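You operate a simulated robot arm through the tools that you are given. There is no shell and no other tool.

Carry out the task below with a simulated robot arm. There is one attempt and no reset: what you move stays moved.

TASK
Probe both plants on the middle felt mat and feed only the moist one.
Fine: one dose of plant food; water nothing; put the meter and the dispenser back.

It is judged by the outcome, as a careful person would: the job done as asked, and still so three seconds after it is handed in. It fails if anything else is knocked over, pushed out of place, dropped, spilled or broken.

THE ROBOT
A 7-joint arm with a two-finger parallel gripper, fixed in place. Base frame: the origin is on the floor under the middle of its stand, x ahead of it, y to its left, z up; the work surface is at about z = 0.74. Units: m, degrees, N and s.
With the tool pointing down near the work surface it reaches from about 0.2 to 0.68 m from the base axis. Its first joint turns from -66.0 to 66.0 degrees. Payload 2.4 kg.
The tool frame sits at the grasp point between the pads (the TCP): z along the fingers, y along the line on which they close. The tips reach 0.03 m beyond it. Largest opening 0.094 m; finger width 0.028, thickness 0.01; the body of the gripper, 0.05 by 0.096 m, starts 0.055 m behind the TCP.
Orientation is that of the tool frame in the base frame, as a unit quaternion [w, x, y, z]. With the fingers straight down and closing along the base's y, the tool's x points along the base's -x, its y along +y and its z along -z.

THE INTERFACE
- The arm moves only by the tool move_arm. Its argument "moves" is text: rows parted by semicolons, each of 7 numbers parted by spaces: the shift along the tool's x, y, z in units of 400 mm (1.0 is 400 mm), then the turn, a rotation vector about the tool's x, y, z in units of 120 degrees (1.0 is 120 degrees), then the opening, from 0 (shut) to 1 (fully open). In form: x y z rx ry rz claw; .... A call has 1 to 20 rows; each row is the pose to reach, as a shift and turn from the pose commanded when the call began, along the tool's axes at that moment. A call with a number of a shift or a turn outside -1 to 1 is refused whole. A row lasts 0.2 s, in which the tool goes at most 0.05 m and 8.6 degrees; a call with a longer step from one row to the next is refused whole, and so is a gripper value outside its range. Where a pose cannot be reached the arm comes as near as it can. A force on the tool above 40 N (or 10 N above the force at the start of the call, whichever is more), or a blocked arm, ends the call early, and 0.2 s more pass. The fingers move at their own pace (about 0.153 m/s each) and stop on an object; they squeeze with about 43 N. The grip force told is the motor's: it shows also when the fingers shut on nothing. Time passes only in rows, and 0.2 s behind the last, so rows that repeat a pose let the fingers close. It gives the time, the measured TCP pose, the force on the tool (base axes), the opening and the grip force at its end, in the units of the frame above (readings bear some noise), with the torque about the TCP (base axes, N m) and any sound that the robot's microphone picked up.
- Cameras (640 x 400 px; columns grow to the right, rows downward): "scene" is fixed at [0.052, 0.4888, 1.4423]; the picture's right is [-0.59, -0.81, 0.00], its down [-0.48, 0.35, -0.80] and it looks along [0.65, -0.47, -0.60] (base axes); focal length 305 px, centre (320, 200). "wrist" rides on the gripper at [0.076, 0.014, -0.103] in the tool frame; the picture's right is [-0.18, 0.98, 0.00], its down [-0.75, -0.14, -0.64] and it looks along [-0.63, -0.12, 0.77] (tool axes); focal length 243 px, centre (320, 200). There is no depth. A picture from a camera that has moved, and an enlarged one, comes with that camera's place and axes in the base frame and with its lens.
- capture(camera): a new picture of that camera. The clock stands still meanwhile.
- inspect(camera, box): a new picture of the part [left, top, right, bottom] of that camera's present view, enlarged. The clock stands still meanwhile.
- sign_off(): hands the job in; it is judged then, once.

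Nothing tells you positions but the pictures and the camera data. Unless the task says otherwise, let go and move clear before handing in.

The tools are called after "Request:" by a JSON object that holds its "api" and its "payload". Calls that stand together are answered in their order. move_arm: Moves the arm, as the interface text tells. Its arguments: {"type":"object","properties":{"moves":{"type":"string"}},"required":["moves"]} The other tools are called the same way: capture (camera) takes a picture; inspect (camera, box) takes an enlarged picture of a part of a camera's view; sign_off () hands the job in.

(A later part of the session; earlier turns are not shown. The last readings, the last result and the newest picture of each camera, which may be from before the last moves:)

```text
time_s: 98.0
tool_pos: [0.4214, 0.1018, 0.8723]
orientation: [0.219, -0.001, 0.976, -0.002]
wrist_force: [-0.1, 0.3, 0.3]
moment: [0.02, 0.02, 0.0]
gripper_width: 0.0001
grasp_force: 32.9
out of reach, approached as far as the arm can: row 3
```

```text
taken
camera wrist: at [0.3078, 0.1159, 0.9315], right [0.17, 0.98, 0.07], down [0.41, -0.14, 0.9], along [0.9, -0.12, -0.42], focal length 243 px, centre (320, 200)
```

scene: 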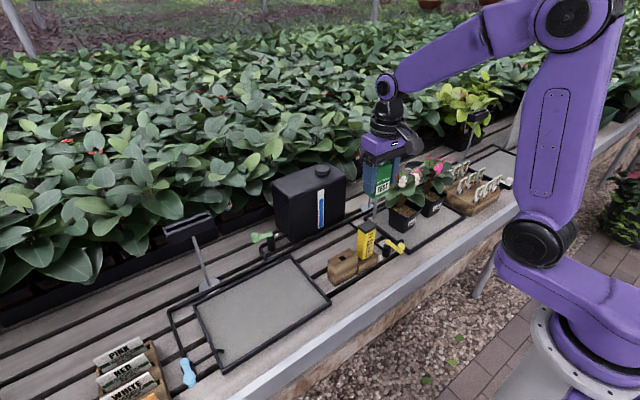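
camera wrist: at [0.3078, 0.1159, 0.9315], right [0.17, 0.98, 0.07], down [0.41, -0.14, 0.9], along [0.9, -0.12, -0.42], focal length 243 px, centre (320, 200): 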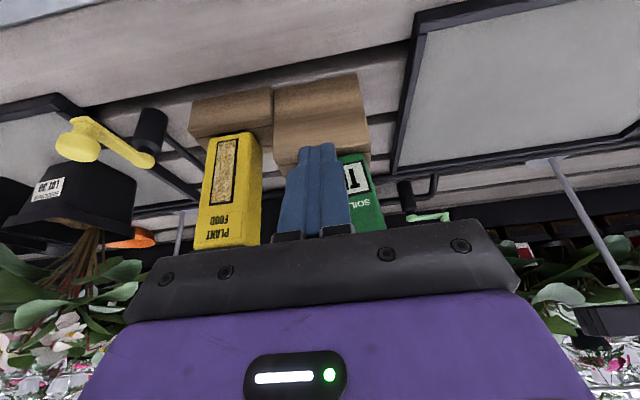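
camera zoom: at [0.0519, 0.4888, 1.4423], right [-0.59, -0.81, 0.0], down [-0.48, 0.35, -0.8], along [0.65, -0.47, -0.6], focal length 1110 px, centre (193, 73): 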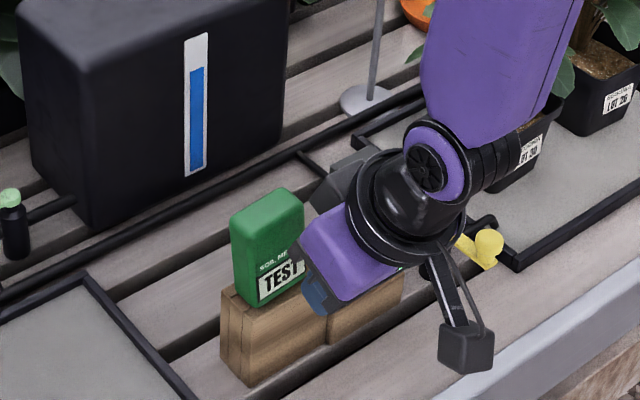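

Soil colour doesn't differ clearly, so I need a reading. The closed fingertips are about 2 cm from the TEST panel; I advance gently to press it.

Request:
{"api": "move_arm", "payload": {"moves": "-0.014 0.003 0.012 0 0 0 0; -0.026 0.005 0.022 0 0 0 0; -0.034 0.005 0.029 0 0 0 0; -0.038 0.005 0.032 0 0 0 0; -0.041 0.005 0.0334 0 0 0 0; -0.041 0.005 0.0334 0 0 0 0; -0.041 0.005 0.0334 0 0 0 0"}}

Request:
{"api": "inspect", "payload": {"camera": "scene", "box": [320, 210, 390, 290]}}

Request:
{"api": "inspect", "payload": {"camera": "wrist", "box": [220, 60, 420, 240]}}

```text
time_s: 99.6
tool_pos: [0.4407, 0.1034, 0.8669]
orientation: [0.217, 0.001, 0.976, -0.002]
wrist_force: [-0.3, 0.2, 0.1]
moment: [0.01, 0.0, 0.02]
gripper_width: 0.0
grasp_force: 33.1
```

```text
5.00 times, centred on (355, 250) of scene
camera zoom: at [0.052, 0.4888, 1.4423], right [-0.59, -0.81, 0.0], down [-0.48, 0.35, -0.8], along [0.65, -0.47, -0.6], focal length 1527 px, centre (145, -50)
```

zoom: 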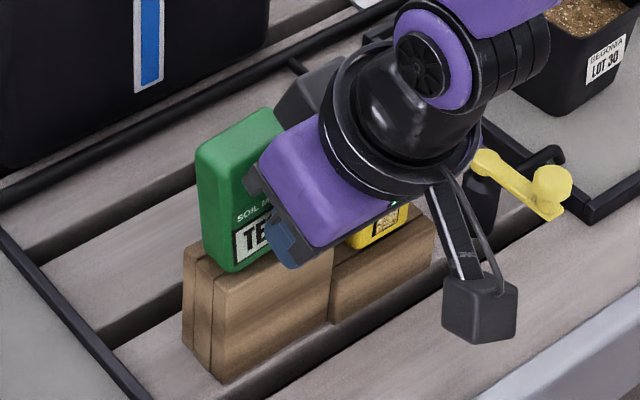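

```text
2.22 times, centred on (320, 150) of wrist
camera zoom: at [0.3275, 0.119, 0.9272], right [0.17, 0.98, 0.07], down [0.41, -0.14, 0.9], along [0.9, -0.12, -0.43], focal length 539 px, centre (320, 311)
```

zoom: 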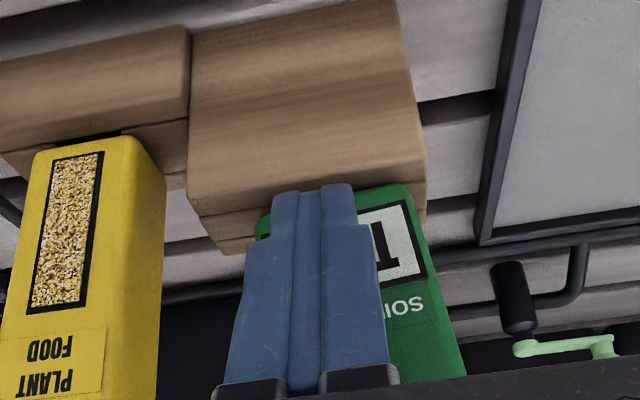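

No contact yet; I advance a few more millimetres in small steps.

Request:
{"api": "move_arm", "payload": {"moves": "-0.0034 0 0.0016 0 0 0 0; -0.0068 0 0.0032 0 0 0 0; -0.0102 0 0.0048 0 0 0 0; -0.0136 0 0.0064 0 0 0 0; -0.0136 0 0.0064 0 0 0 0"}}

Request:
{"api": "inspect", "payload": {"camera": "scene", "box": [320, 210, 390, 290]}}

```text
time_s: 100.8
tool_pos: [0.4442, 0.1038, 0.8659]
orientation: [0.217, 0.0, 0.976, -0.002]
wrist_force: [-0.1, 0.1, -0.2]
moment: [0.03, 0.0, 0.02]
gripper_width: 0.0
grasp_force: 32.8
```

```text
5.00 times, centred on (355, 250) of scene
camera zoom: at [0.052, 0.4888, 1.4423], right [-0.59, -0.81, 0.0], down [-0.48, 0.35, -0.8], along [0.65, -0.47, -0.6], focal length 1527 px, centre (145, -50)
```

zoom: 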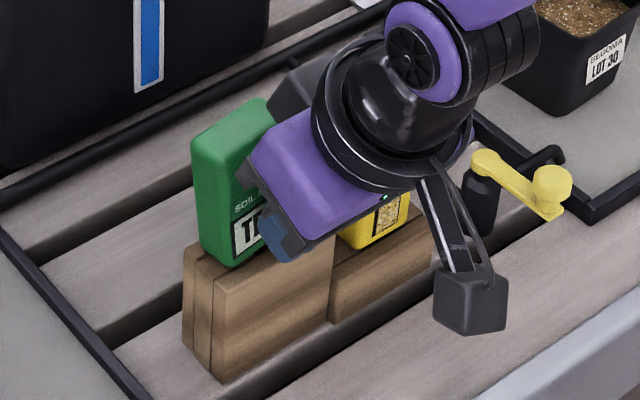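

The meter shifted slightly within its slot's slack. I press just a little further to get a real button-level force.

Request:
{"api": "move_arm", "payload": {"moves": "-0.0023 0 0.001 0 0 0 0; -0.0045 0 0.0021 0 0 0 0; -0.0068 0 0.0032 0 0 0 0; -0.0068 0 0.0032 0 0 0 0; -0.0068 0 0.0032 0 0 0 0"}}

Request:
{"api": "inspect", "payload": {"camera": "scene", "box": [320, 210, 390, 290]}}

Request:
{"api": "inspect", "payload": {"camera": "wrist", "box": [220, 60, 420, 240]}}

```text
time_s: 102.0
tool_pos: [0.4468, 0.1041, 0.8668]
orientation: [0.217, -0.001, 0.976, -0.001]
wrist_force: [-11.1, 0.5, 2.9]
moment: [0.05, 0.14, 0.03]
gripper_width: 0.0
grasp_force: 32.9
```

```text
5.00 times, centred on (355, 250) of scene
camera zoom: at [0.0516, 0.4888, 1.4423], right [-0.59, -0.81, 0.0], down [-0.48, 0.35, -0.8], along [0.65, -0.47, -0.6], focal length 1527 px, centre (145, -50)
```

zoom: 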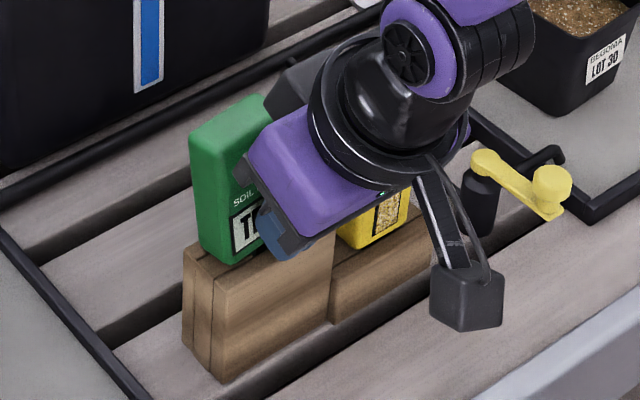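

```text
2.22 times, centred on (320, 150) of wrist
camera zoom: at [0.335, 0.1188, 0.9272], right [0.17, 0.98, 0.07], down [0.41, -0.14, 0.9], along [0.9, -0.12, -0.43], focal length 539 px, centre (320, 311)
```

zoom: 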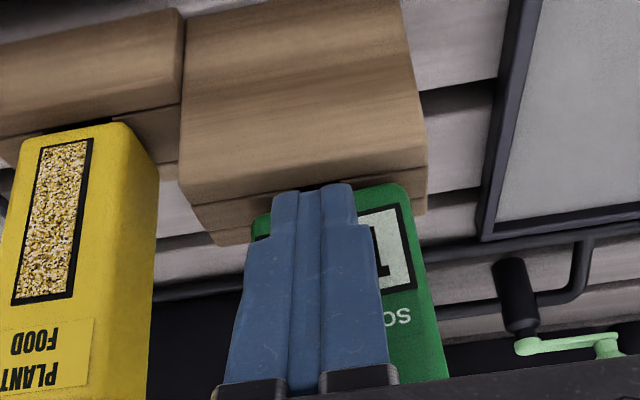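

Pressing the panel with 11 N does nothing, so it is a plain display. I never clearly saw the display while touching at the exact pot centre (a leaf hid it), so I'll retreat, re-grip from the sides and retest there.

Request:
{"api": "move_arm", "payload": {"moves": "0.04 0 -0.02 0 0 0 0; 0.1 0 -0.06 0 0 0 0; 0.12 0 -0.15 0 0.05 0 0; 0.12 0 -0.24 0 0.11 0 0; 0.1 0 -0.32 0 0.17 0 0; 0.08 0 -0.36 0 0.2083 0 0.78; 0.08 0 -0.36 0 0.2083 0 0.78"}}

Request:
{"api": "inspect", "payload": {"camera": "scene", "box": [320, 200, 390, 290]}}

Request:
{"api": "capture", "payload": {"camera": "wrist"}}

```text
time_s: 103.6
tool_pos: [0.3581, 0.104, 0.9818]
orientation: [0.001, 0.0, 1.0, -0.001]
wrist_force: [0.0, -0.1, 0.1]
moment: [0.01, 0.0, -0.03]
gripper_width: 0.0733
grasp_force: 0.1
```

```text
4.44 times, centred on (355, 245) of scene
camera zoom: at [0.052, 0.4888, 1.4423], right [-0.59, -0.81, 0.0], down [-0.48, 0.35, -0.8], along [0.65, -0.47, -0.6], focal length 1357 px, centre (164, 0)
```

zoom: 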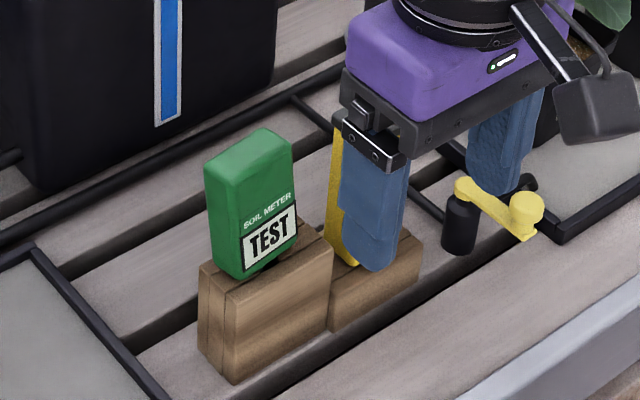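

```text
taken
camera wrist: at [0.2817, 0.118, 1.0844], right [0.19, 0.98, 0.0], down [0.75, -0.14, 0.64], along [0.63, -0.12, -0.76], focal length 243 px, centre (320, 200)
```

wrist: 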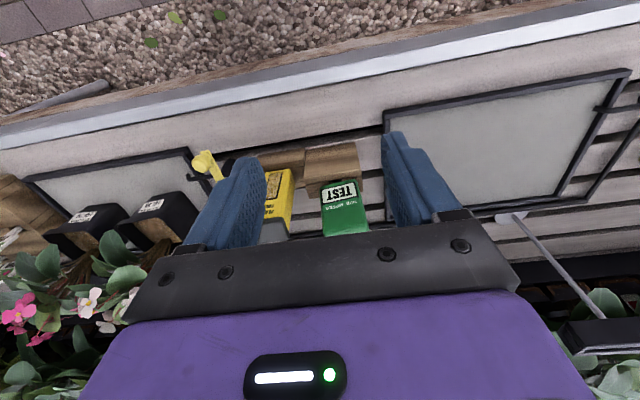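

The meter still stands in its slot. I move over it for the side grip again.

Request:
{"api": "move_arm", "payload": {"moves": "-0.1 0 0 0 0 0 0.78; -0.2 0 0 0 0 0 0.78; -0.31 0 0 0 0 0 0.78; -0.31 0 0 0 0 0 0.78; -0.31 0 0 0 0 0 0.78"}}

Request:
{"api": "inspect", "payload": {"camera": "wrist", "box": [220, 40, 420, 200]}}

Request:
{"api": "inspect", "payload": {"camera": "scene", "box": [320, 200, 390, 290]}}

```text
time_s: 104.8
tool_pos: [0.4821, 0.1058, 0.9837]
orientation: [0.001, 0.0, 1.0, -0.002]
wrist_force: [0.5, -0.2, 0.7]
moment: [-0.03, 0.02, 0.01]
gripper_width: 0.0734
grasp_force: 0.0
```

```text
2.50 times, centred on (320, 120) of wrist
camera zoom: at [0.4066, 0.1213, 1.0851], right [0.19, 0.98, 0.0], down [0.75, -0.14, 0.64], along [0.63, -0.12, -0.76], focal length 606 px, centre (320, 400)
```

zoom: 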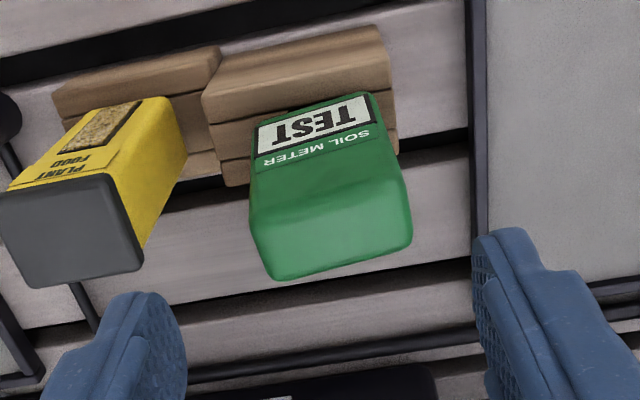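

```text
4.44 times, centred on (355, 245) of scene
camera zoom: at [0.052, 0.4888, 1.4423], right [-0.59, -0.81, 0.0], down [-0.48, 0.35, -0.8], along [0.65, -0.47, -0.6], focal length 1357 px, centre (164, 0)
```

zoom: 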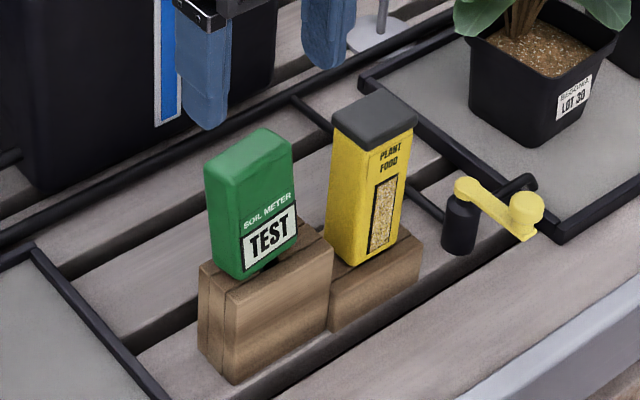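

The meter leans slightly in its slack; I recentre by a few millimetres, descend and grip from the sides.

Request:
{"api": "move_arm", "payload": {"moves": "-0.0075 0.004 0.08 0 0 0 0.82; -0.0075 0.004 0.16 0 0 0 0.82; -0.0075 0.004 0.23 0 0 0 0.82; -0.0075 0.004 0.265 0 0 0 0.82; -0.0075 0.004 0.265 0 0 0 0.82; -0.0075 0.004 0.265 0 0 0 0.6; -0.0075 0.004 0.265 0 0 0 0.4; -0.0075 0.004 0.265 0 0 0 0.4; -0.0075 0.004 0.265 0 0 0 0.4"}}

Request:
{"api": "inspect", "payload": {"camera": "wrist", "box": [200, 20, 440, 220]}}

Request:
{"api": "inspect", "payload": {"camera": "scene", "box": [320, 200, 390, 290]}}

```text
time_s: 106.8
tool_pos: [0.486, 0.1067, 0.878]
orientation: [0.002, 0.0, 1.0, -0.002]
wrist_force: [1.3, 0.1, 0.6]
moment: [0.0, -0.05, -0.01]
gripper_width: 0.0556
grasp_force: 42.8
```

```text
2.00 times, centred on (320, 120) of wrist
camera zoom: at [0.4091, 0.1216, 0.98], right [0.19, 0.98, 0.0], down [0.75, -0.14, 0.64], along [0.63, -0.12, -0.76], focal length 485 px, centre (320, 360)
```

zoom: 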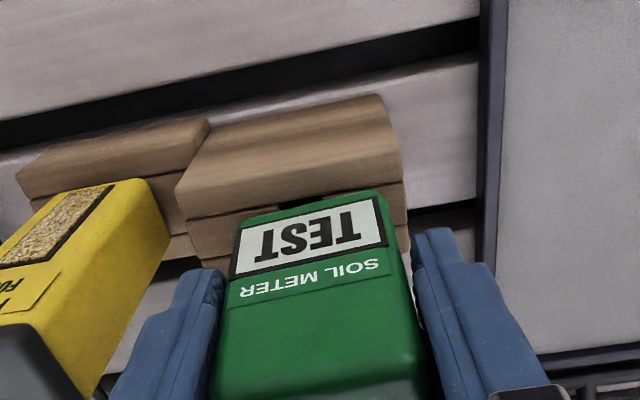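

```text
4.44 times, centred on (355, 245) of scene
camera zoom: at [0.052, 0.4888, 1.4423], right [-0.59, -0.81, 0.0], down [-0.48, 0.35, -0.8], along [0.65, -0.47, -0.6], focal length 1357 px, centre (164, 0)
```

zoom: 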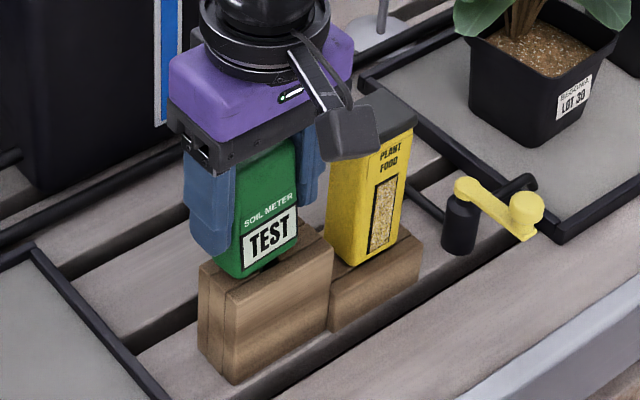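

Grip is good. I lift it out and carry it to Lot 30's exact centre.

Request:
{"api": "move_arm", "payload": {"moves": "0 0 -0.05 0 0 0 0.4; 0 0 -0.13 0 0 0 0.4; 0 0 -0.22 0 0 0 0.4; 0 0 -0.32 0 0 0 0.4; 0.02 0 -0.42 0 0 0 0.4; 0.06 -0.03 -0.5 0 0 0 0.4; 0.06 -0.03 -0.5 0 0 0 0.4"}}

Request:
{"api": "inspect", "payload": {"camera": "scene", "box": [310, 150, 400, 290]}}

Request:
{"api": "move_arm", "payload": {"moves": "0.055 -0.1 0 0 0 0 0.4; 0.055 -0.22 0 0 0 0 0.4; 0.055 -0.34 0 0 0 0 0.4; 0.055 -0.46 0 0 0 0 0.4; 0.055 -0.58 0 0 0 0 0.4; 0.055 -0.69 0 0 0 0 0.4; 0.02 -0.729 0 0 0 0 0.4; -0.08 -0.729 0 0 0 0 0.4; -0.16 -0.729 0.05 0 0 0 0.4; -0.16 -0.729 0.16 0 0 0 0.4; -0.16 -0.729 0.26 0 0 0 0.4; -0.16 -0.729 0.26 0 0 0 0.4"}}

Request:
{"api": "inspect", "payload": {"camera": "scene", "box": [380, 150, 450, 235]}}

Request:
{"api": "inspect", "payload": {"camera": "wrist", "box": [200, 20, 440, 220]}}

```text
time_s: 108.4
tool_pos: [0.4624, 0.0948, 1.0785]
orientation: [0.001, 0.001, 1.0, -0.003]
wrist_force: [-0.7, -0.2, -0.9]
moment: [0.02, 0.0, 0.0]
gripper_width: 0.0555
grasp_force: 43.3
```

```text
2.86 times, centred on (355, 220) of scene
camera zoom: at [0.052, 0.4888, 1.4423], right [-0.59, -0.81, 0.0], down [-0.48, 0.35, -0.8], along [0.65, -0.47, -0.6], focal length 872 px, centre (220, 143)
```

zoom: 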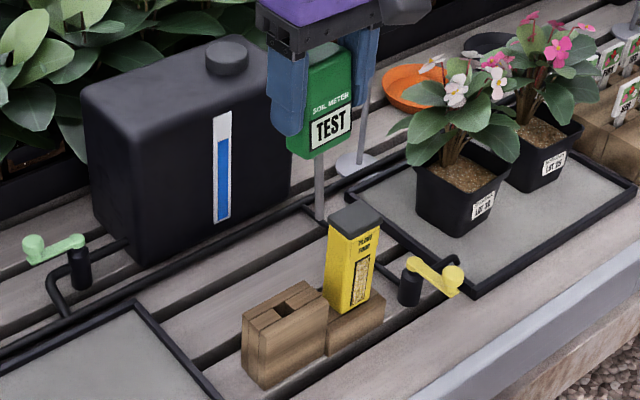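

```text
time_s: 111.0
tool_pos: [0.5241, -0.1959, 0.9745]
orientation: [0.002, 0.001, 1.0, -0.002]
wrist_force: [-0.2, 0.0, -0.1]
moment: [0.02, 0.01, -0.01]
gripper_width: 0.0551
grasp_force: 42.8
```

```text
4.71 times, centred on (415, 192) of scene
camera zoom: at [0.052, 0.4888, 1.4423], right [-0.59, -0.81, 0.0], down [-0.48, 0.35, -0.8], along [0.65, -0.47, -0.6], focal length 1437 px, centre (-127, 235)
```

zoom: 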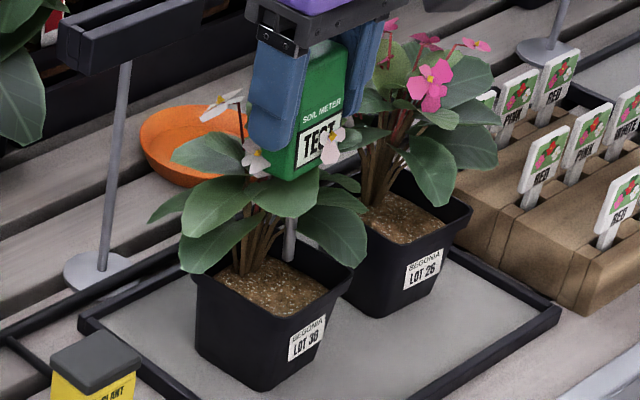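

```text
2.00 times, centred on (320, 120) of wrist
camera zoom: at [0.4473, -0.1821, 1.076], right [0.19, 0.98, 0.0], down [0.75, -0.14, 0.64], along [0.63, -0.12, -0.76], focal length 485 px, centre (320, 360)
```

zoom: 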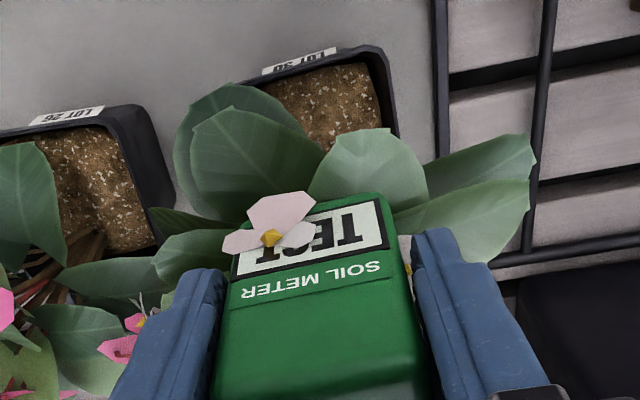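

Centred over Lot 30. I lower gently to contact and hold.

Request:
{"api": "move_arm", "payload": {"moves": "0 0 0.04 0 0 0 0.4; 0 0 0.07 0 0 0 0.4; 0 0 0.08 0 0 0 0.4; 0 0 0.086 0 0 0 0.4; 0 0 0.09 0 0 0 0.4; 0 0 0.092 0 0 0 0.4; 0 0 0.092 0 0 0 0.4; 0 0 0.092 0 0 0 0.4; 0 0 0.092 0 0 0 0.4; 0 0 0.092 0 0 0 0.4"}}

Request:
{"api": "inspect", "payload": {"camera": "scene", "box": [390, 165, 440, 230]}}

Request:
{"api": "inspect", "payload": {"camera": "wrist", "box": [200, 20, 440, 220]}}

```text
time_s: 113.2
tool_pos: [0.5263, -0.197, 0.9407]
orientation: [0.005, 0.001, 1.0, -0.003]
wrist_force: [2.9, -0.6, 29.8]
moment: [-0.16, -0.13, 0.05]
gripper_width: 0.0551
grasp_force: 42.6
```

```text
6.15 times, centred on (415, 198) of scene
camera zoom: at [0.0515, 0.489, 1.4422], right [-0.59, -0.81, 0.0], down [-0.48, 0.35, -0.8], along [0.65, -0.47, -0.6], focal length 1879 px, centre (-265, 215)
```

zoom: 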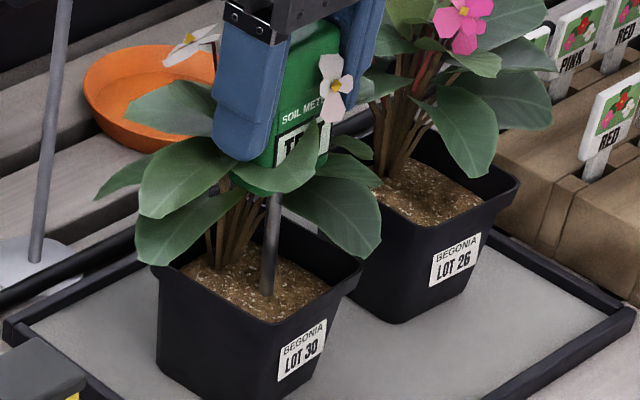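

```text
2.00 times, centred on (320, 120) of wrist
camera zoom: at [0.4487, -0.182, 1.0419], right [0.19, 0.98, 0.0], down [0.75, -0.14, 0.65], along [0.64, -0.12, -0.76], focal length 485 px, centre (320, 360)
```

zoom: 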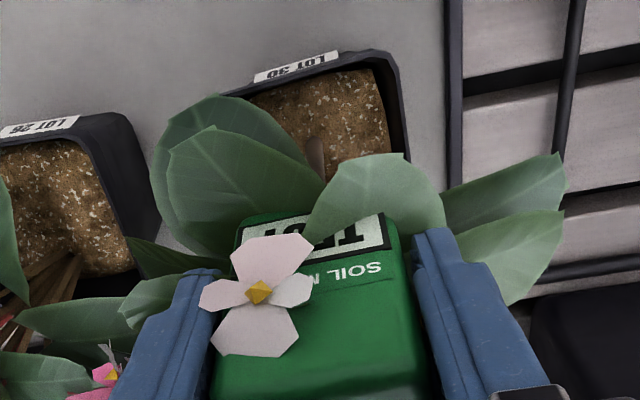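

Request:
{"api": "inspect", "payload": {"camera": "wrist", "box": [270, 110, 400, 180]}}

Request:
{"api": "inspect", "payload": {"camera": "scene", "box": [405, 175, 425, 200]}}

```text
4.92 times, centred on (335, 145) of wrist
camera zoom: at [0.4487, -0.182, 1.0419], right [0.19, 0.98, 0.0], down [0.75, -0.14, 0.65], along [0.64, -0.12, -0.76], focal length 1194 px, centre (246, 471)
```

zoom: 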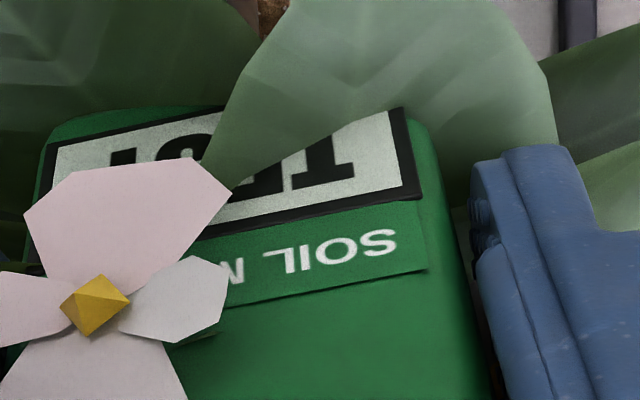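

```text
16.00 times, centred on (415, 188) of scene
camera zoom: at [0.0515, 0.489, 1.4422], right [-0.59, -0.81, 0.0], down [-0.48, 0.35, -0.8], along [0.65, -0.47, -0.6], focal length 4886 px, centre (-1200, 400)
```

zoom: 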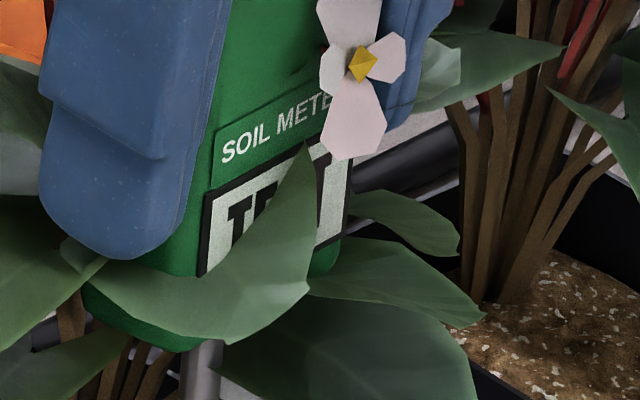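

Still TEST at the centre under 30 N. I'll ease to a very light touch and hold three seconds once more, watching the display.

Request:
{"api": "move_arm", "payload": {"moves": "0 0 -0.002 0 0 0 0.4; 0 0 -0.003 0 0 0 0.4; 0 0 -0.003 0 0 0 0.4; 0 0 -0.003 0 0 0 0.4; 0 0 -0.003 0 0 0 0.4; 0 0 -0.003 0 0 0 0.4; 0 0 -0.003 0 0 0 0.4; 0 0 -0.003 0 0 0 0.4; 0 0 -0.003 0 0 0 0.4; 0 0 -0.003 0 0 0 0.4; 0 0 -0.003 0 0 0 0.4; 0 0 -0.003 0 0 0 0.4; 0 0 -0.003 0 0 0 0.4; 0 0 -0.003 0 0 0 0.4; 0 0 -0.003 0 0 0 0.4"}}

Request:
{"api": "inspect", "payload": {"camera": "wrist", "box": [270, 90, 400, 180]}}

Request:
{"api": "inspect", "payload": {"camera": "scene", "box": [395, 175, 430, 225]}}

```text
time_s: 116.4
tool_pos: [0.5249, -0.196, 0.9407]
orientation: [0.001, 0.001, 1.0, -0.004]
wrist_force: [3.0, -1.9, 20.1]
moment: [-0.31, -0.17, 0.02]
gripper_width: 0.0555
grasp_force: 43.0
```

```text
4.44 times, centred on (335, 135) of wrist
camera zoom: at [0.4484, -0.1815, 1.0422], right [0.19, 0.98, 0.0], down [0.75, -0.14, 0.65], along [0.63, -0.12, -0.76], focal length 1078 px, centre (253, 489)
```

zoom: 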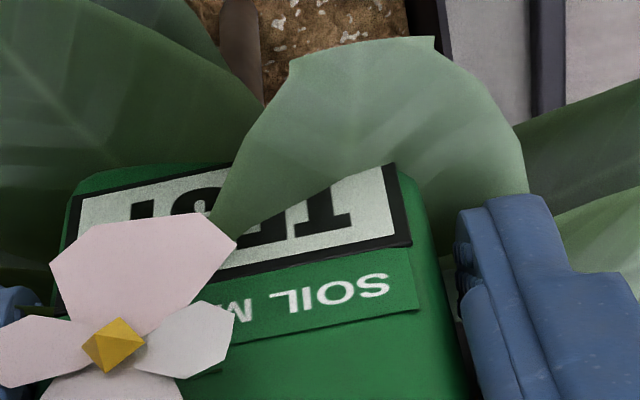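

```text
8.00 times, centred on (412, 200) of scene
camera zoom: at [0.0517, 0.4889, 1.4423], right [-0.59, -0.81, 0.0], down [-0.48, 0.35, -0.8], along [0.65, -0.47, -0.6], focal length 2443 px, centre (-420, 200)
```

zoom: 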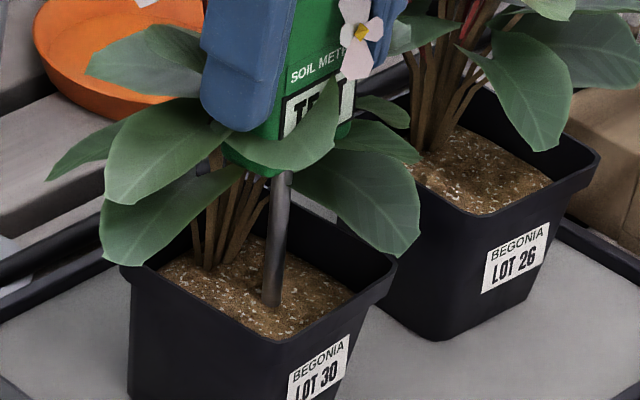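

No reading after five seconds of light contact. I'll test whether the soil yields elsewhere, first near the pot's front edge.

Request:
{"api": "move_arm", "payload": {"moves": "0 0 -0.02 0 0 0 0.4; 0.019 0 -0.03 0 0 0 0.4; 0.0375 0 -0.03 0 0 0 0.4; 0.0375 0 -0.015 0 0 0 0.4; 0.0375 0 -0.006 0 0 0 0.4; 0.0375 0 0 0 0 0 0.4; 0.0375 0 0.003 0 0 0 0.4; 0.0375 0 0.003 0 0 0 0.4"}}

Request:
{"api": "inspect", "payload": {"camera": "scene", "box": [395, 175, 430, 225]}}

Request:
{"api": "inspect", "payload": {"camera": "wrist", "box": [240, 20, 400, 160]}}

```text
time_s: 118.2
tool_pos: [0.51, -0.1978, 0.9376]
orientation: [0.001, 0.0, 1.0, -0.002]
wrist_force: [1.0, 0.1, -0.9]
moment: [0.05, 0.02, -0.02]
gripper_width: 0.0553
grasp_force: 43.3
```

```text
8.00 times, centred on (412, 200) of scene
camera zoom: at [0.052, 0.4888, 1.4423], right [-0.59, -0.81, 0.0], down [-0.48, 0.35, -0.8], along [0.65, -0.47, -0.6], focal length 2443 px, centre (-420, 200)
```

zoom: 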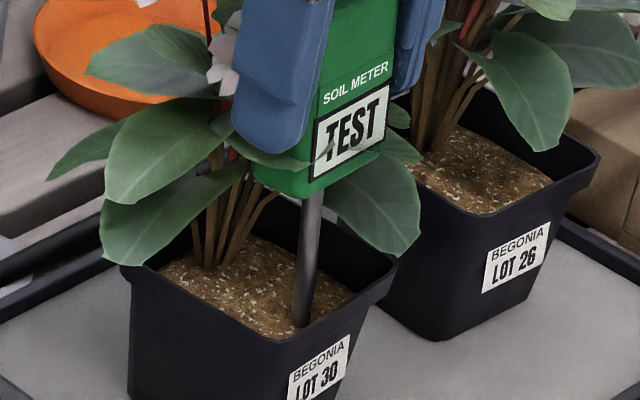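

```text
2.86 times, centred on (320, 90) of wrist
camera zoom: at [0.4334, -0.1827, 1.0403], right [0.19, 0.98, 0.0], down [0.75, -0.14, 0.64], along [0.63, -0.12, -0.76], focal length 693 px, centre (320, 514)
```

zoom: 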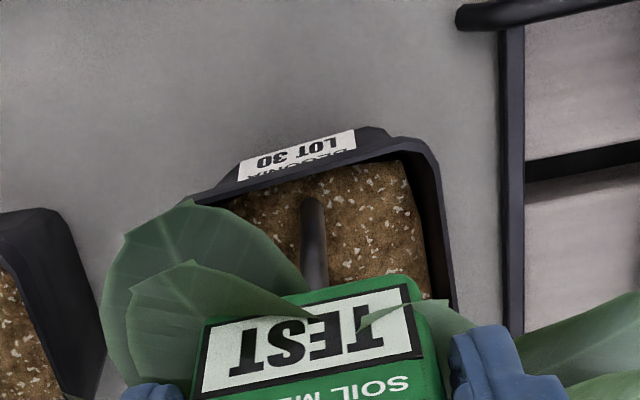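

At this spot, nearer the front edge, there is no contact even 3 mm deeper. I keep lowering carefully here.

Request:
{"api": "move_arm", "payload": {"moves": "0 0 0.006 0 0 0 0.4; 0 0 0.012 0 0 0 0.4; 0 0 0.018 0 0 0 0.4; 0 0 0.024 0 0 0 0.4; 0 0 0.03 0 0 0 0.4; 0 0 0.03 0 0 0 0.4"}}

Request:
{"api": "inspect", "payload": {"camera": "scene", "box": [395, 175, 430, 225]}}

Request:
{"api": "inspect", "payload": {"camera": "wrist", "box": [240, 20, 400, 160]}}

```text
time_s: 119.6
tool_pos: [0.51, -0.1987, 0.9273]
orientation: [0.002, 0.001, 1.0, -0.001]
wrist_force: [0.9, -0.2, -0.9]
moment: [-0.04, 0.01, -0.02]
gripper_width: 0.0552
grasp_force: 43.1
```

```text
8.00 times, centred on (412, 200) of scene
camera zoom: at [0.052, 0.4888, 1.4423], right [-0.59, -0.81, 0.0], down [-0.48, 0.35, -0.8], along [0.65, -0.47, -0.6], focal length 2443 px, centre (-420, 200)
```

zoom: 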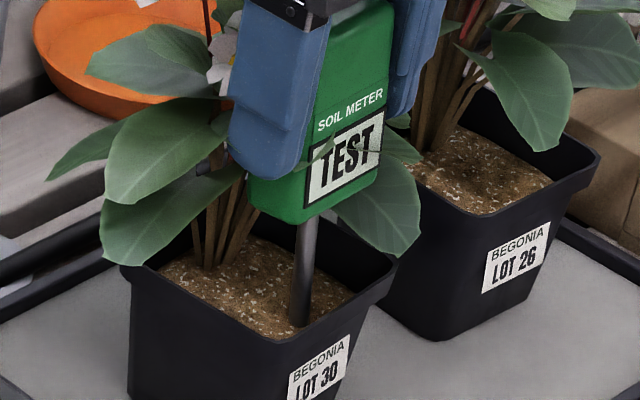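

```text
2.86 times, centred on (320, 90) of wrist
camera zoom: at [0.4327, -0.1823, 1.0286], right [0.19, 0.98, 0.0], down [0.75, -0.14, 0.64], along [0.63, -0.12, -0.76], focal length 693 px, centre (320, 514)
```

zoom: 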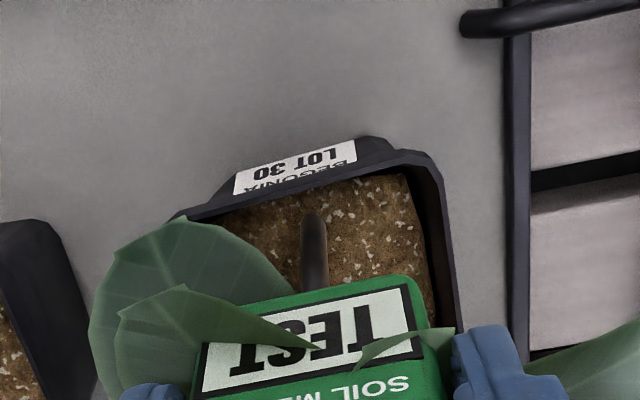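

It works: near the front edge the prong slides in with no force, already about 12 mm deep. I continue inserting and watch the display.

Request:
{"api": "move_arm", "payload": {"moves": "0 0 0.008 0 0 0 0.4; 0 0 0.016 0 0 0 0.4; 0 0 0.024 0 0 0 0.4; 0 0 0.03 0 0 0 0.4; 0 0 0.03 0 0 0 0.4; 0 0 0.03 0 0 0 0.4; 0 0 0.03 0 0 0 0.4"}}

Request:
{"api": "inspect", "payload": {"camera": "scene", "box": [395, 175, 430, 225]}}

Request:
{"api": "inspect", "payload": {"camera": "wrist", "box": [240, 20, 400, 160]}}

```text
time_s: 121.2
tool_pos: [0.5098, -0.1971, 0.9137]
orientation: [0.001, 0.002, 1.0, -0.001]
wrist_force: [0.2, -0.2, -0.5]
moment: [0.03, 0.02, 0.0]
gripper_width: 0.0551
grasp_force: 43.1
```

```text
8.00 times, centred on (412, 200) of scene
camera zoom: at [0.052, 0.4888, 1.4423], right [-0.59, -0.81, 0.0], down [-0.48, 0.35, -0.8], along [0.65, -0.47, -0.6], focal length 2443 px, centre (-420, 200)
```

zoom: 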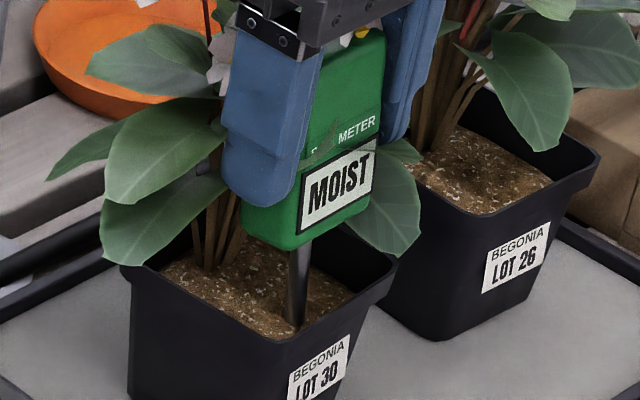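

```text
2.86 times, centred on (320, 90) of wrist
camera zoom: at [0.4328, -0.1815, 1.0163], right [0.19, 0.98, 0.0], down [0.75, -0.14, 0.64], along [0.63, -0.12, -0.76], focal length 693 px, centre (320, 514)
```

zoom: 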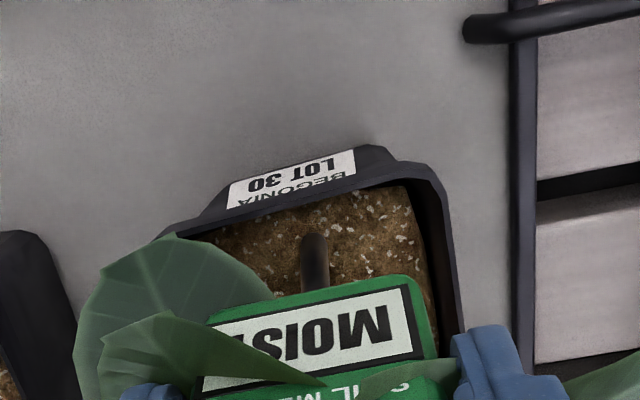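

Lot 30 reads MOIST. I withdraw straight up and go probe Lot 26 the same way, near its front edge.

Request:
{"api": "move_arm", "payload": {"moves": "0 0 -0.08 0 0 0 0.4; 0.02 0 -0.18 0 0 0 0.4; 0.08 0 -0.27 0 0 0 0.4; 0.14 -0.06 -0.33 0 0 0 0.4; 0.15 -0.17 -0.33 0 0 0 0.4; 0.15 -0.28 -0.33 0 0 0 0.4; 0.11 -0.32 -0.33 0 0 0 0.4; 0.03 -0.32 -0.33 0 0 0 0.4; -0.013 -0.32 -0.26 0 0 0 0.4; -0.013 -0.32 -0.17 0 0 0 0.4; -0.013 -0.32 -0.17 0 0 0 0.4; -0.013 -0.32 -0.17 0 0 0 0.4"}}

Request:
{"api": "inspect", "payload": {"camera": "scene", "box": [405, 150, 455, 220]}}

Request:
{"api": "inspect", "payload": {"camera": "wrist", "box": [220, 20, 420, 180]}}

```text
time_s: 123.8
tool_pos: [0.5136, -0.3259, 0.9834]
orientation: [0.001, 0.001, 1.0, -0.001]
wrist_force: [0.1, -0.2, -0.1]
moment: [-0.01, 0.02, -0.03]
gripper_width: 0.0553
grasp_force: 43.3
```

```text
5.71 times, centred on (430, 185) of scene
camera zoom: at [0.052, 0.4888, 1.4423], right [-0.59, -0.81, 0.0], down [-0.48, 0.35, -0.8], along [0.65, -0.47, -0.6], focal length 1745 px, centre (-309, 286)
```

zoom: 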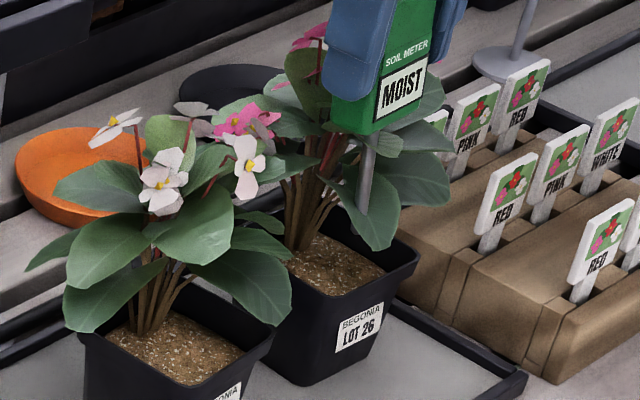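

```text
2.50 times, centred on (320, 100) of wrist
camera zoom: at [0.4384, -0.3104, 1.0854], right [0.19, 0.98, 0.0], down [0.75, -0.14, 0.64], along [0.63, -0.12, -0.76], focal length 606 px, centre (320, 450)
```

zoom: 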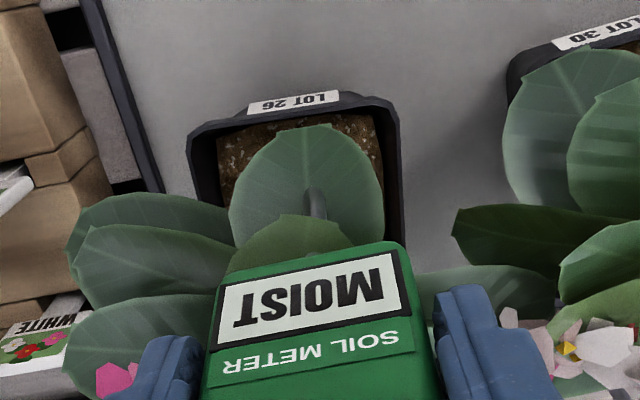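

The display latches MOIST from Lot 30. I lower into Lot 26's front strip slowly.

Request:
{"api": "move_arm", "payload": {"moves": "-0.0025 0 0.05 0 0 0 0.4; -0.0025 0 0.09 0 0 0 0.4; -0.0025 0 0.105 0 0 0 0.4; -0.0025 0 0.113 0 0 0 0.4; -0.0025 0 0.12 0 0 0 0.4; -0.0025 0 0.127 0 0 0 0.4; -0.0025 0 0.134 0 0 0 0.4; -0.0025 0 0.134 0 0 0 0.4"}}

Request:
{"api": "inspect", "payload": {"camera": "scene", "box": [410, 160, 450, 215]}}

Request:
{"api": "inspect", "payload": {"camera": "wrist", "box": [220, 20, 420, 180]}}

```text
time_s: 125.6
tool_pos: [0.5159, -0.3258, 0.9294]
orientation: [0.0, 0.002, 1.0, -0.002]
wrist_force: [-2.0, 0.2, 0.7]
moment: [0.06, 0.16, -0.02]
gripper_width: 0.0555
grasp_force: 43.1
```

```text
7.27 times, centred on (430, 188) of scene
camera zoom: at [0.0519, 0.4888, 1.4423], right [-0.59, -0.81, 0.0], down [-0.48, 0.35, -0.8], along [0.65, -0.47, -0.6], focal length 2221 px, centre (-480, 291)
```

zoom: 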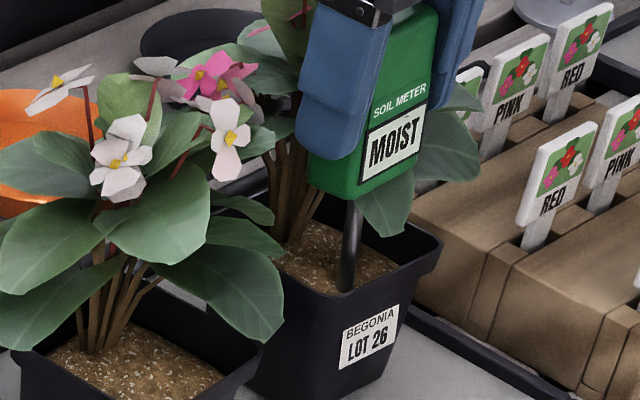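

```text
2.50 times, centred on (320, 100) of wrist
camera zoom: at [0.4392, -0.3107, 1.0317], right [0.19, 0.98, 0.0], down [0.75, -0.14, 0.64], along [0.63, -0.12, -0.76], focal length 606 px, centre (320, 450)
```

zoom: 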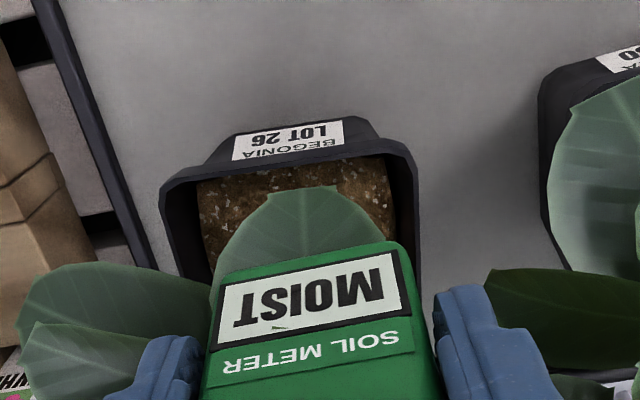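

The prong is entering Lot 26 but brushes the root ball lightly (−2 N in x). I ease 2 mm toward the front and continue to the same depth.

Request:
{"api": "move_arm", "payload": {"moves": "0.005 0 0 0 0 0 0.4; 0.005 0 0.008 0 0 0 0.4; 0.005 0 0.016 0 0 0 0.4; 0.005 0 0.024 0 0 0 0.4; 0.005 0 0.032 0 0 0 0.4; 0.005 0 0.038 0 0 0 0.4; 0.005 0 0.038 0 0 0 0.4; 0.005 0 0.038 0 0 0 0.4; 0.005 0 0.038 0 0 0 0.4"}}

Request:
{"api": "inspect", "payload": {"camera": "scene", "box": [410, 160, 450, 215]}}

Request:
{"api": "inspect", "payload": {"camera": "wrist", "box": [220, 20, 420, 180]}}

```text
time_s: 127.6
tool_pos: [0.5152, -0.3262, 0.9145]
orientation: [0.001, 0.001, 1.0, -0.001]
wrist_force: [-1.5, -0.5, -1.0]
moment: [0.02, 0.15, -0.03]
gripper_width: 0.0552
grasp_force: 42.9
```

```text
7.27 times, centred on (430, 188) of scene
camera zoom: at [0.0519, 0.4888, 1.4423], right [-0.59, -0.81, 0.0], down [-0.48, 0.35, -0.8], along [0.65, -0.47, -0.6], focal length 2221 px, centre (-480, 291)
```

zoom: 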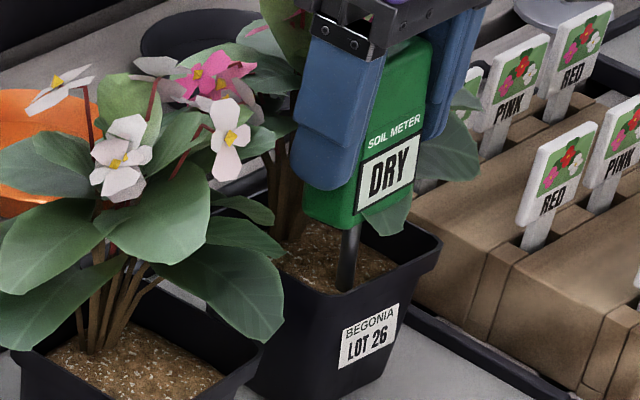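

```text
2.50 times, centred on (320, 100) of wrist
camera zoom: at [0.4378, -0.3106, 1.0162], right [0.19, 0.98, 0.0], down [0.75, -0.14, 0.64], along [0.63, -0.12, -0.76], focal length 606 px, centre (320, 450)
```

zoom: 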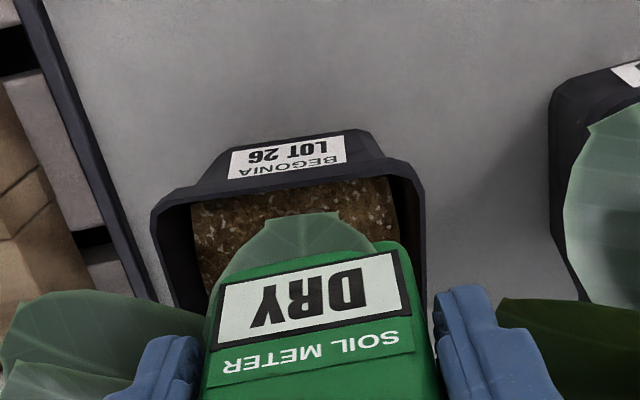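

Lot 26 reads DRY, so Lot 30 is the one to feed. I withdraw the meter and carry it back towards its holder.

Request:
{"api": "move_arm", "payload": {"moves": "0 0 -0.08 0 0 0 0.4; 0.02 0 -0.18 0 0 0 0.4; 0.07 0 -0.28 0 0 0 0.4; 0.13 0 -0.37 0 0 0 0.4; 0.16 0.06 -0.42 0 0 0 0.4; 0.16 0.18 -0.42 0 0 0 0.4; 0.16 0.3 -0.42 0 0 0 0.4; 0.16 0.42 -0.42 0 0 0 0.4; 0.16 0.54 -0.42 0 0 0 0.4; 0.16 0.66 -0.42 0 0 0 0.4; 0.16 0.78 -0.42 0 0 0 0.4; 0.16 0.9 -0.42 0 0 0 0.4; 0.16 0.98 -0.42 0 0 0 0.4; 0.16 0.98 -0.42 0 0 0 0.4"}}

Request:
{"api": "move_arm", "payload": {"moves": "-0.03 0.05 0 0 -0.02 0 0.4; -0.07 0.095 0.03 0 -0.04 0 0.4; -0.07 0.095 0.1 0 -0.04 0 0.4; -0.07 0.095 0.15 0 -0.04 0 0.4; -0.07 0.095 0.15 0 -0.04 0 0.4; -0.07 0.095 0.15 0 -0.04 0 0.4"}}

Request:
{"api": "inspect", "payload": {"camera": "wrist", "box": [240, 30, 400, 150]}}

Request:
{"api": "inspect", "payload": {"camera": "scene", "box": [320, 180, 390, 290]}}

Request:
{"api": "inspect", "payload": {"camera": "scene", "box": [380, 150, 470, 240]}}

```text
time_s: 130.6
tool_pos: [0.4484, 0.0703, 1.0801]
orientation: [0.001, 0.001, 1.0, -0.002]
wrist_force: [0.6, 0.6, -0.7]
moment: [0.01, 0.01, -0.01]
gripper_width: 0.0551
grasp_force: 43.3
```

```text
time_s: 132.0
tool_pos: [0.4774, 0.1063, 1.0212]
orientation: [0.043, 0.001, 0.999, -0.001]
wrist_force: [-0.9, 0.4, -0.4]
moment: [0.01, 0.03, 0.02]
gripper_width: 0.0554
grasp_force: 43.1
```

```text
3.33 times, centred on (320, 90) of wrist
camera zoom: at [0.3927, 0.1211, 1.117], right [0.18, 0.98, 0.01], down [0.7, -0.14, 0.71], along [0.69, -0.12, -0.71], focal length 809 px, centre (320, 567)
```

zoom: 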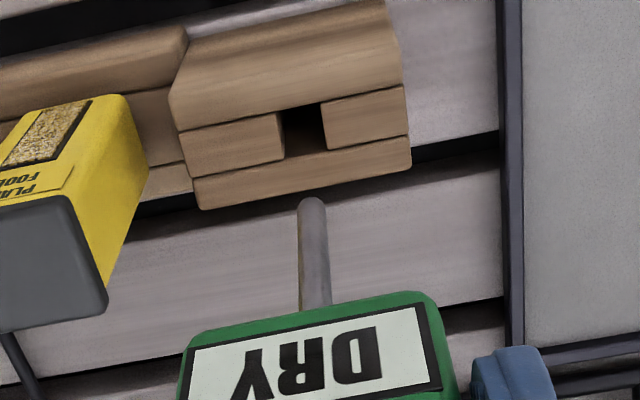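

```text
3.64 times, centred on (355, 235) of scene
camera zoom: at [0.052, 0.4888, 1.4423], right [-0.59, -0.81, 0.0], down [-0.48, 0.35, -0.8], along [0.65, -0.47, -0.6], focal length 1110 px, centre (193, 73)
```

zoom: 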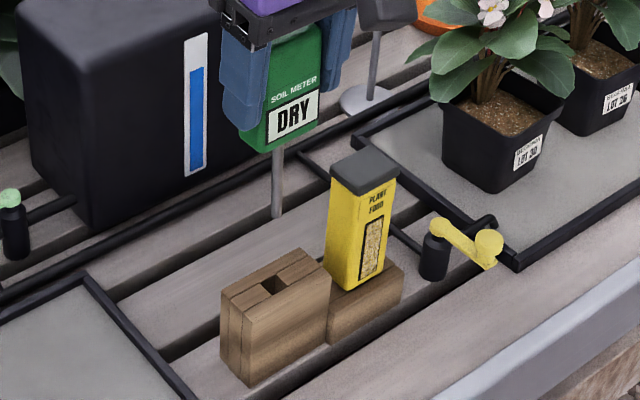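

```text
4.44 times, centred on (425, 195) of scene
camera zoom: at [0.052, 0.4888, 1.4423], right [-0.59, -0.81, 0.0], down [-0.48, 0.35, -0.8], along [0.65, -0.47, -0.6], focal length 1357 px, centre (-147, 222)
```

zoom: 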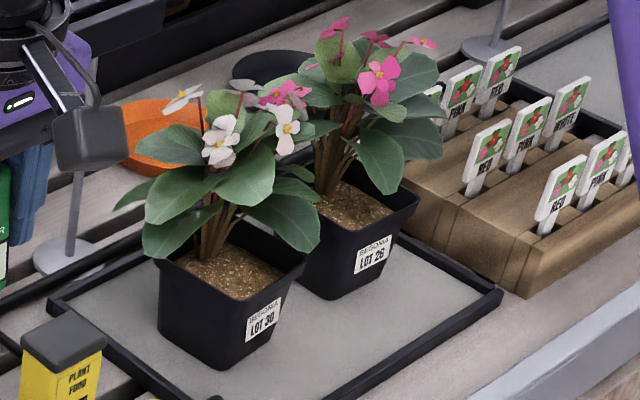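

Pots are undisturbed and the reading is latched. With the tool tilted ~5° the prong hangs vertical; I lower it to just above the slot with a 2 mm correction.

Request:
{"api": "move_arm", "payload": {"moves": "0.005 -0.005 0.04 0 0 0 0.4; 0.009 -0.005 0.08 0 0 0 0.4; 0.0136 -0.005 0.125 0 0 0 0.4; 0.0136 -0.005 0.125 0 0 0 0.4; 0.0136 -0.005 0.125 0 0 0 0.4"}}

Request:
{"api": "inspect", "payload": {"camera": "wrist", "box": [240, 0, 400, 120]}}

Request:
{"api": "inspect", "payload": {"camera": "scene", "box": [325, 210, 375, 280]}}

```text
time_s: 133.2
tool_pos: [0.4763, 0.102, 0.9717]
orientation: [0.043, 0.001, 0.999, -0.001]
wrist_force: [0.2, -0.2, -0.3]
moment: [0.01, 0.04, 0.01]
gripper_width: 0.0554
grasp_force: 42.8
```

```text
3.33 times, centred on (320, 60) of wrist
camera zoom: at [0.3912, 0.1174, 1.0666], right [0.18, 0.98, 0.01], down [0.7, -0.14, 0.71], along [0.69, -0.12, -0.71], focal length 809 px, centre (320, 667)
```

zoom: 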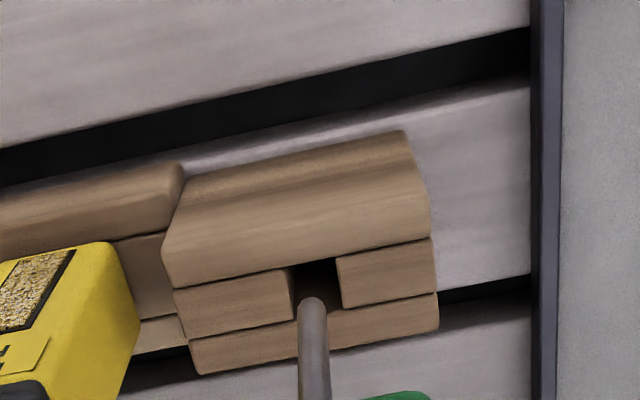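

```text
5.71 times, centred on (350, 245) of scene
camera zoom: at [0.052, 0.4888, 1.4423], right [-0.59, -0.81, 0.0], down [-0.48, 0.35, -0.8], along [0.65, -0.47, -0.6], focal length 1745 px, centre (149, -57)
```

zoom: 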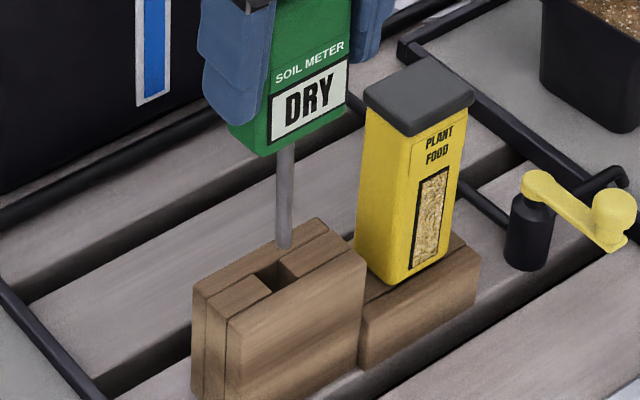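

Close: prong is ~2.5 mm short in x and ~1.5 mm in y of the slot centre. I correct and insert the first 3 cm slowly.

Request:
{"api": "move_arm", "payload": {"moves": "-0.0062 0.0038 0 0 0 0 0.4; -0.0062 0.0038 0 0 0 0 0.4; -0.0052 0.0038 0.0125 0 0 0 0.4; -0.0041 0.0038 0.025 0 0 0 0.4; -0.003 0.0038 0.0375 0 0 0 0.4; -0.0019 0.0038 0.05 0 0 0 0.4; -0.0008 0.0038 0.0625 0 0 0 0.4; 0.0002 0.0038 0.075 0 0 0 0.4; 0.0002 0.0038 0.075 0 0 0 0.4"}}

Request:
{"api": "inspect", "payload": {"camera": "wrist", "box": [240, 0, 400, 120]}}

Request:
{"api": "inspect", "payload": {"camera": "scene", "box": [325, 210, 375, 280]}}

```text
time_s: 135.2
tool_pos: [0.4794, 0.1041, 0.9411]
orientation: [0.043, 0.0, 0.999, -0.001]
wrist_force: [0.1, 0.0, -1.5]
moment: [-0.03, -0.01, 0.0]
gripper_width: 0.0554
grasp_force: 42.8
```

```text
3.33 times, centred on (320, 60) of wrist
camera zoom: at [0.3941, 0.1198, 1.0358], right [0.18, 0.98, 0.01], down [0.7, -0.14, 0.71], along [0.69, -0.12, -0.71], focal length 809 px, centre (320, 667)
```

zoom: 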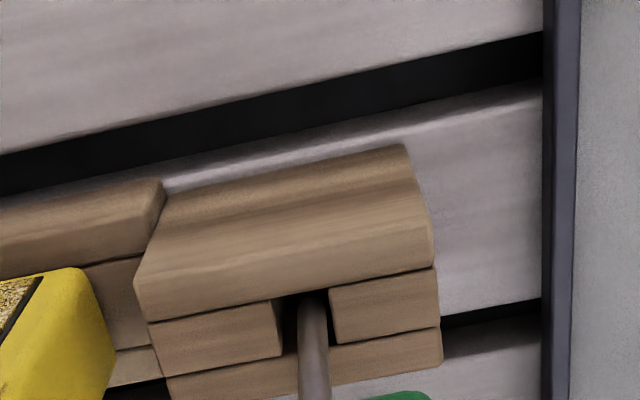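

```text
5.71 times, centred on (350, 245) of scene
camera zoom: at [0.052, 0.4888, 1.4423], right [-0.59, -0.81, 0.0], down [-0.48, 0.35, -0.8], along [0.65, -0.47, -0.6], focal length 1745 px, centre (149, -57)
```

zoom: 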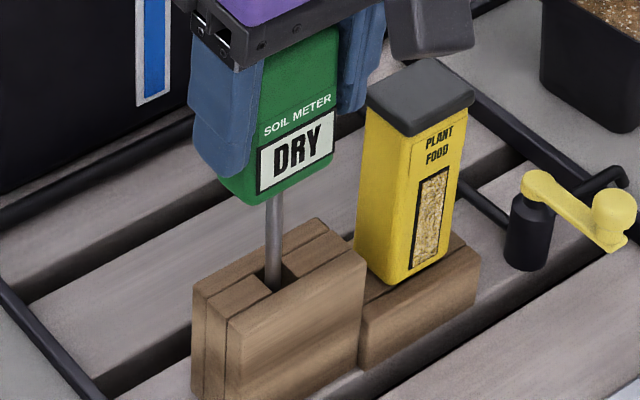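

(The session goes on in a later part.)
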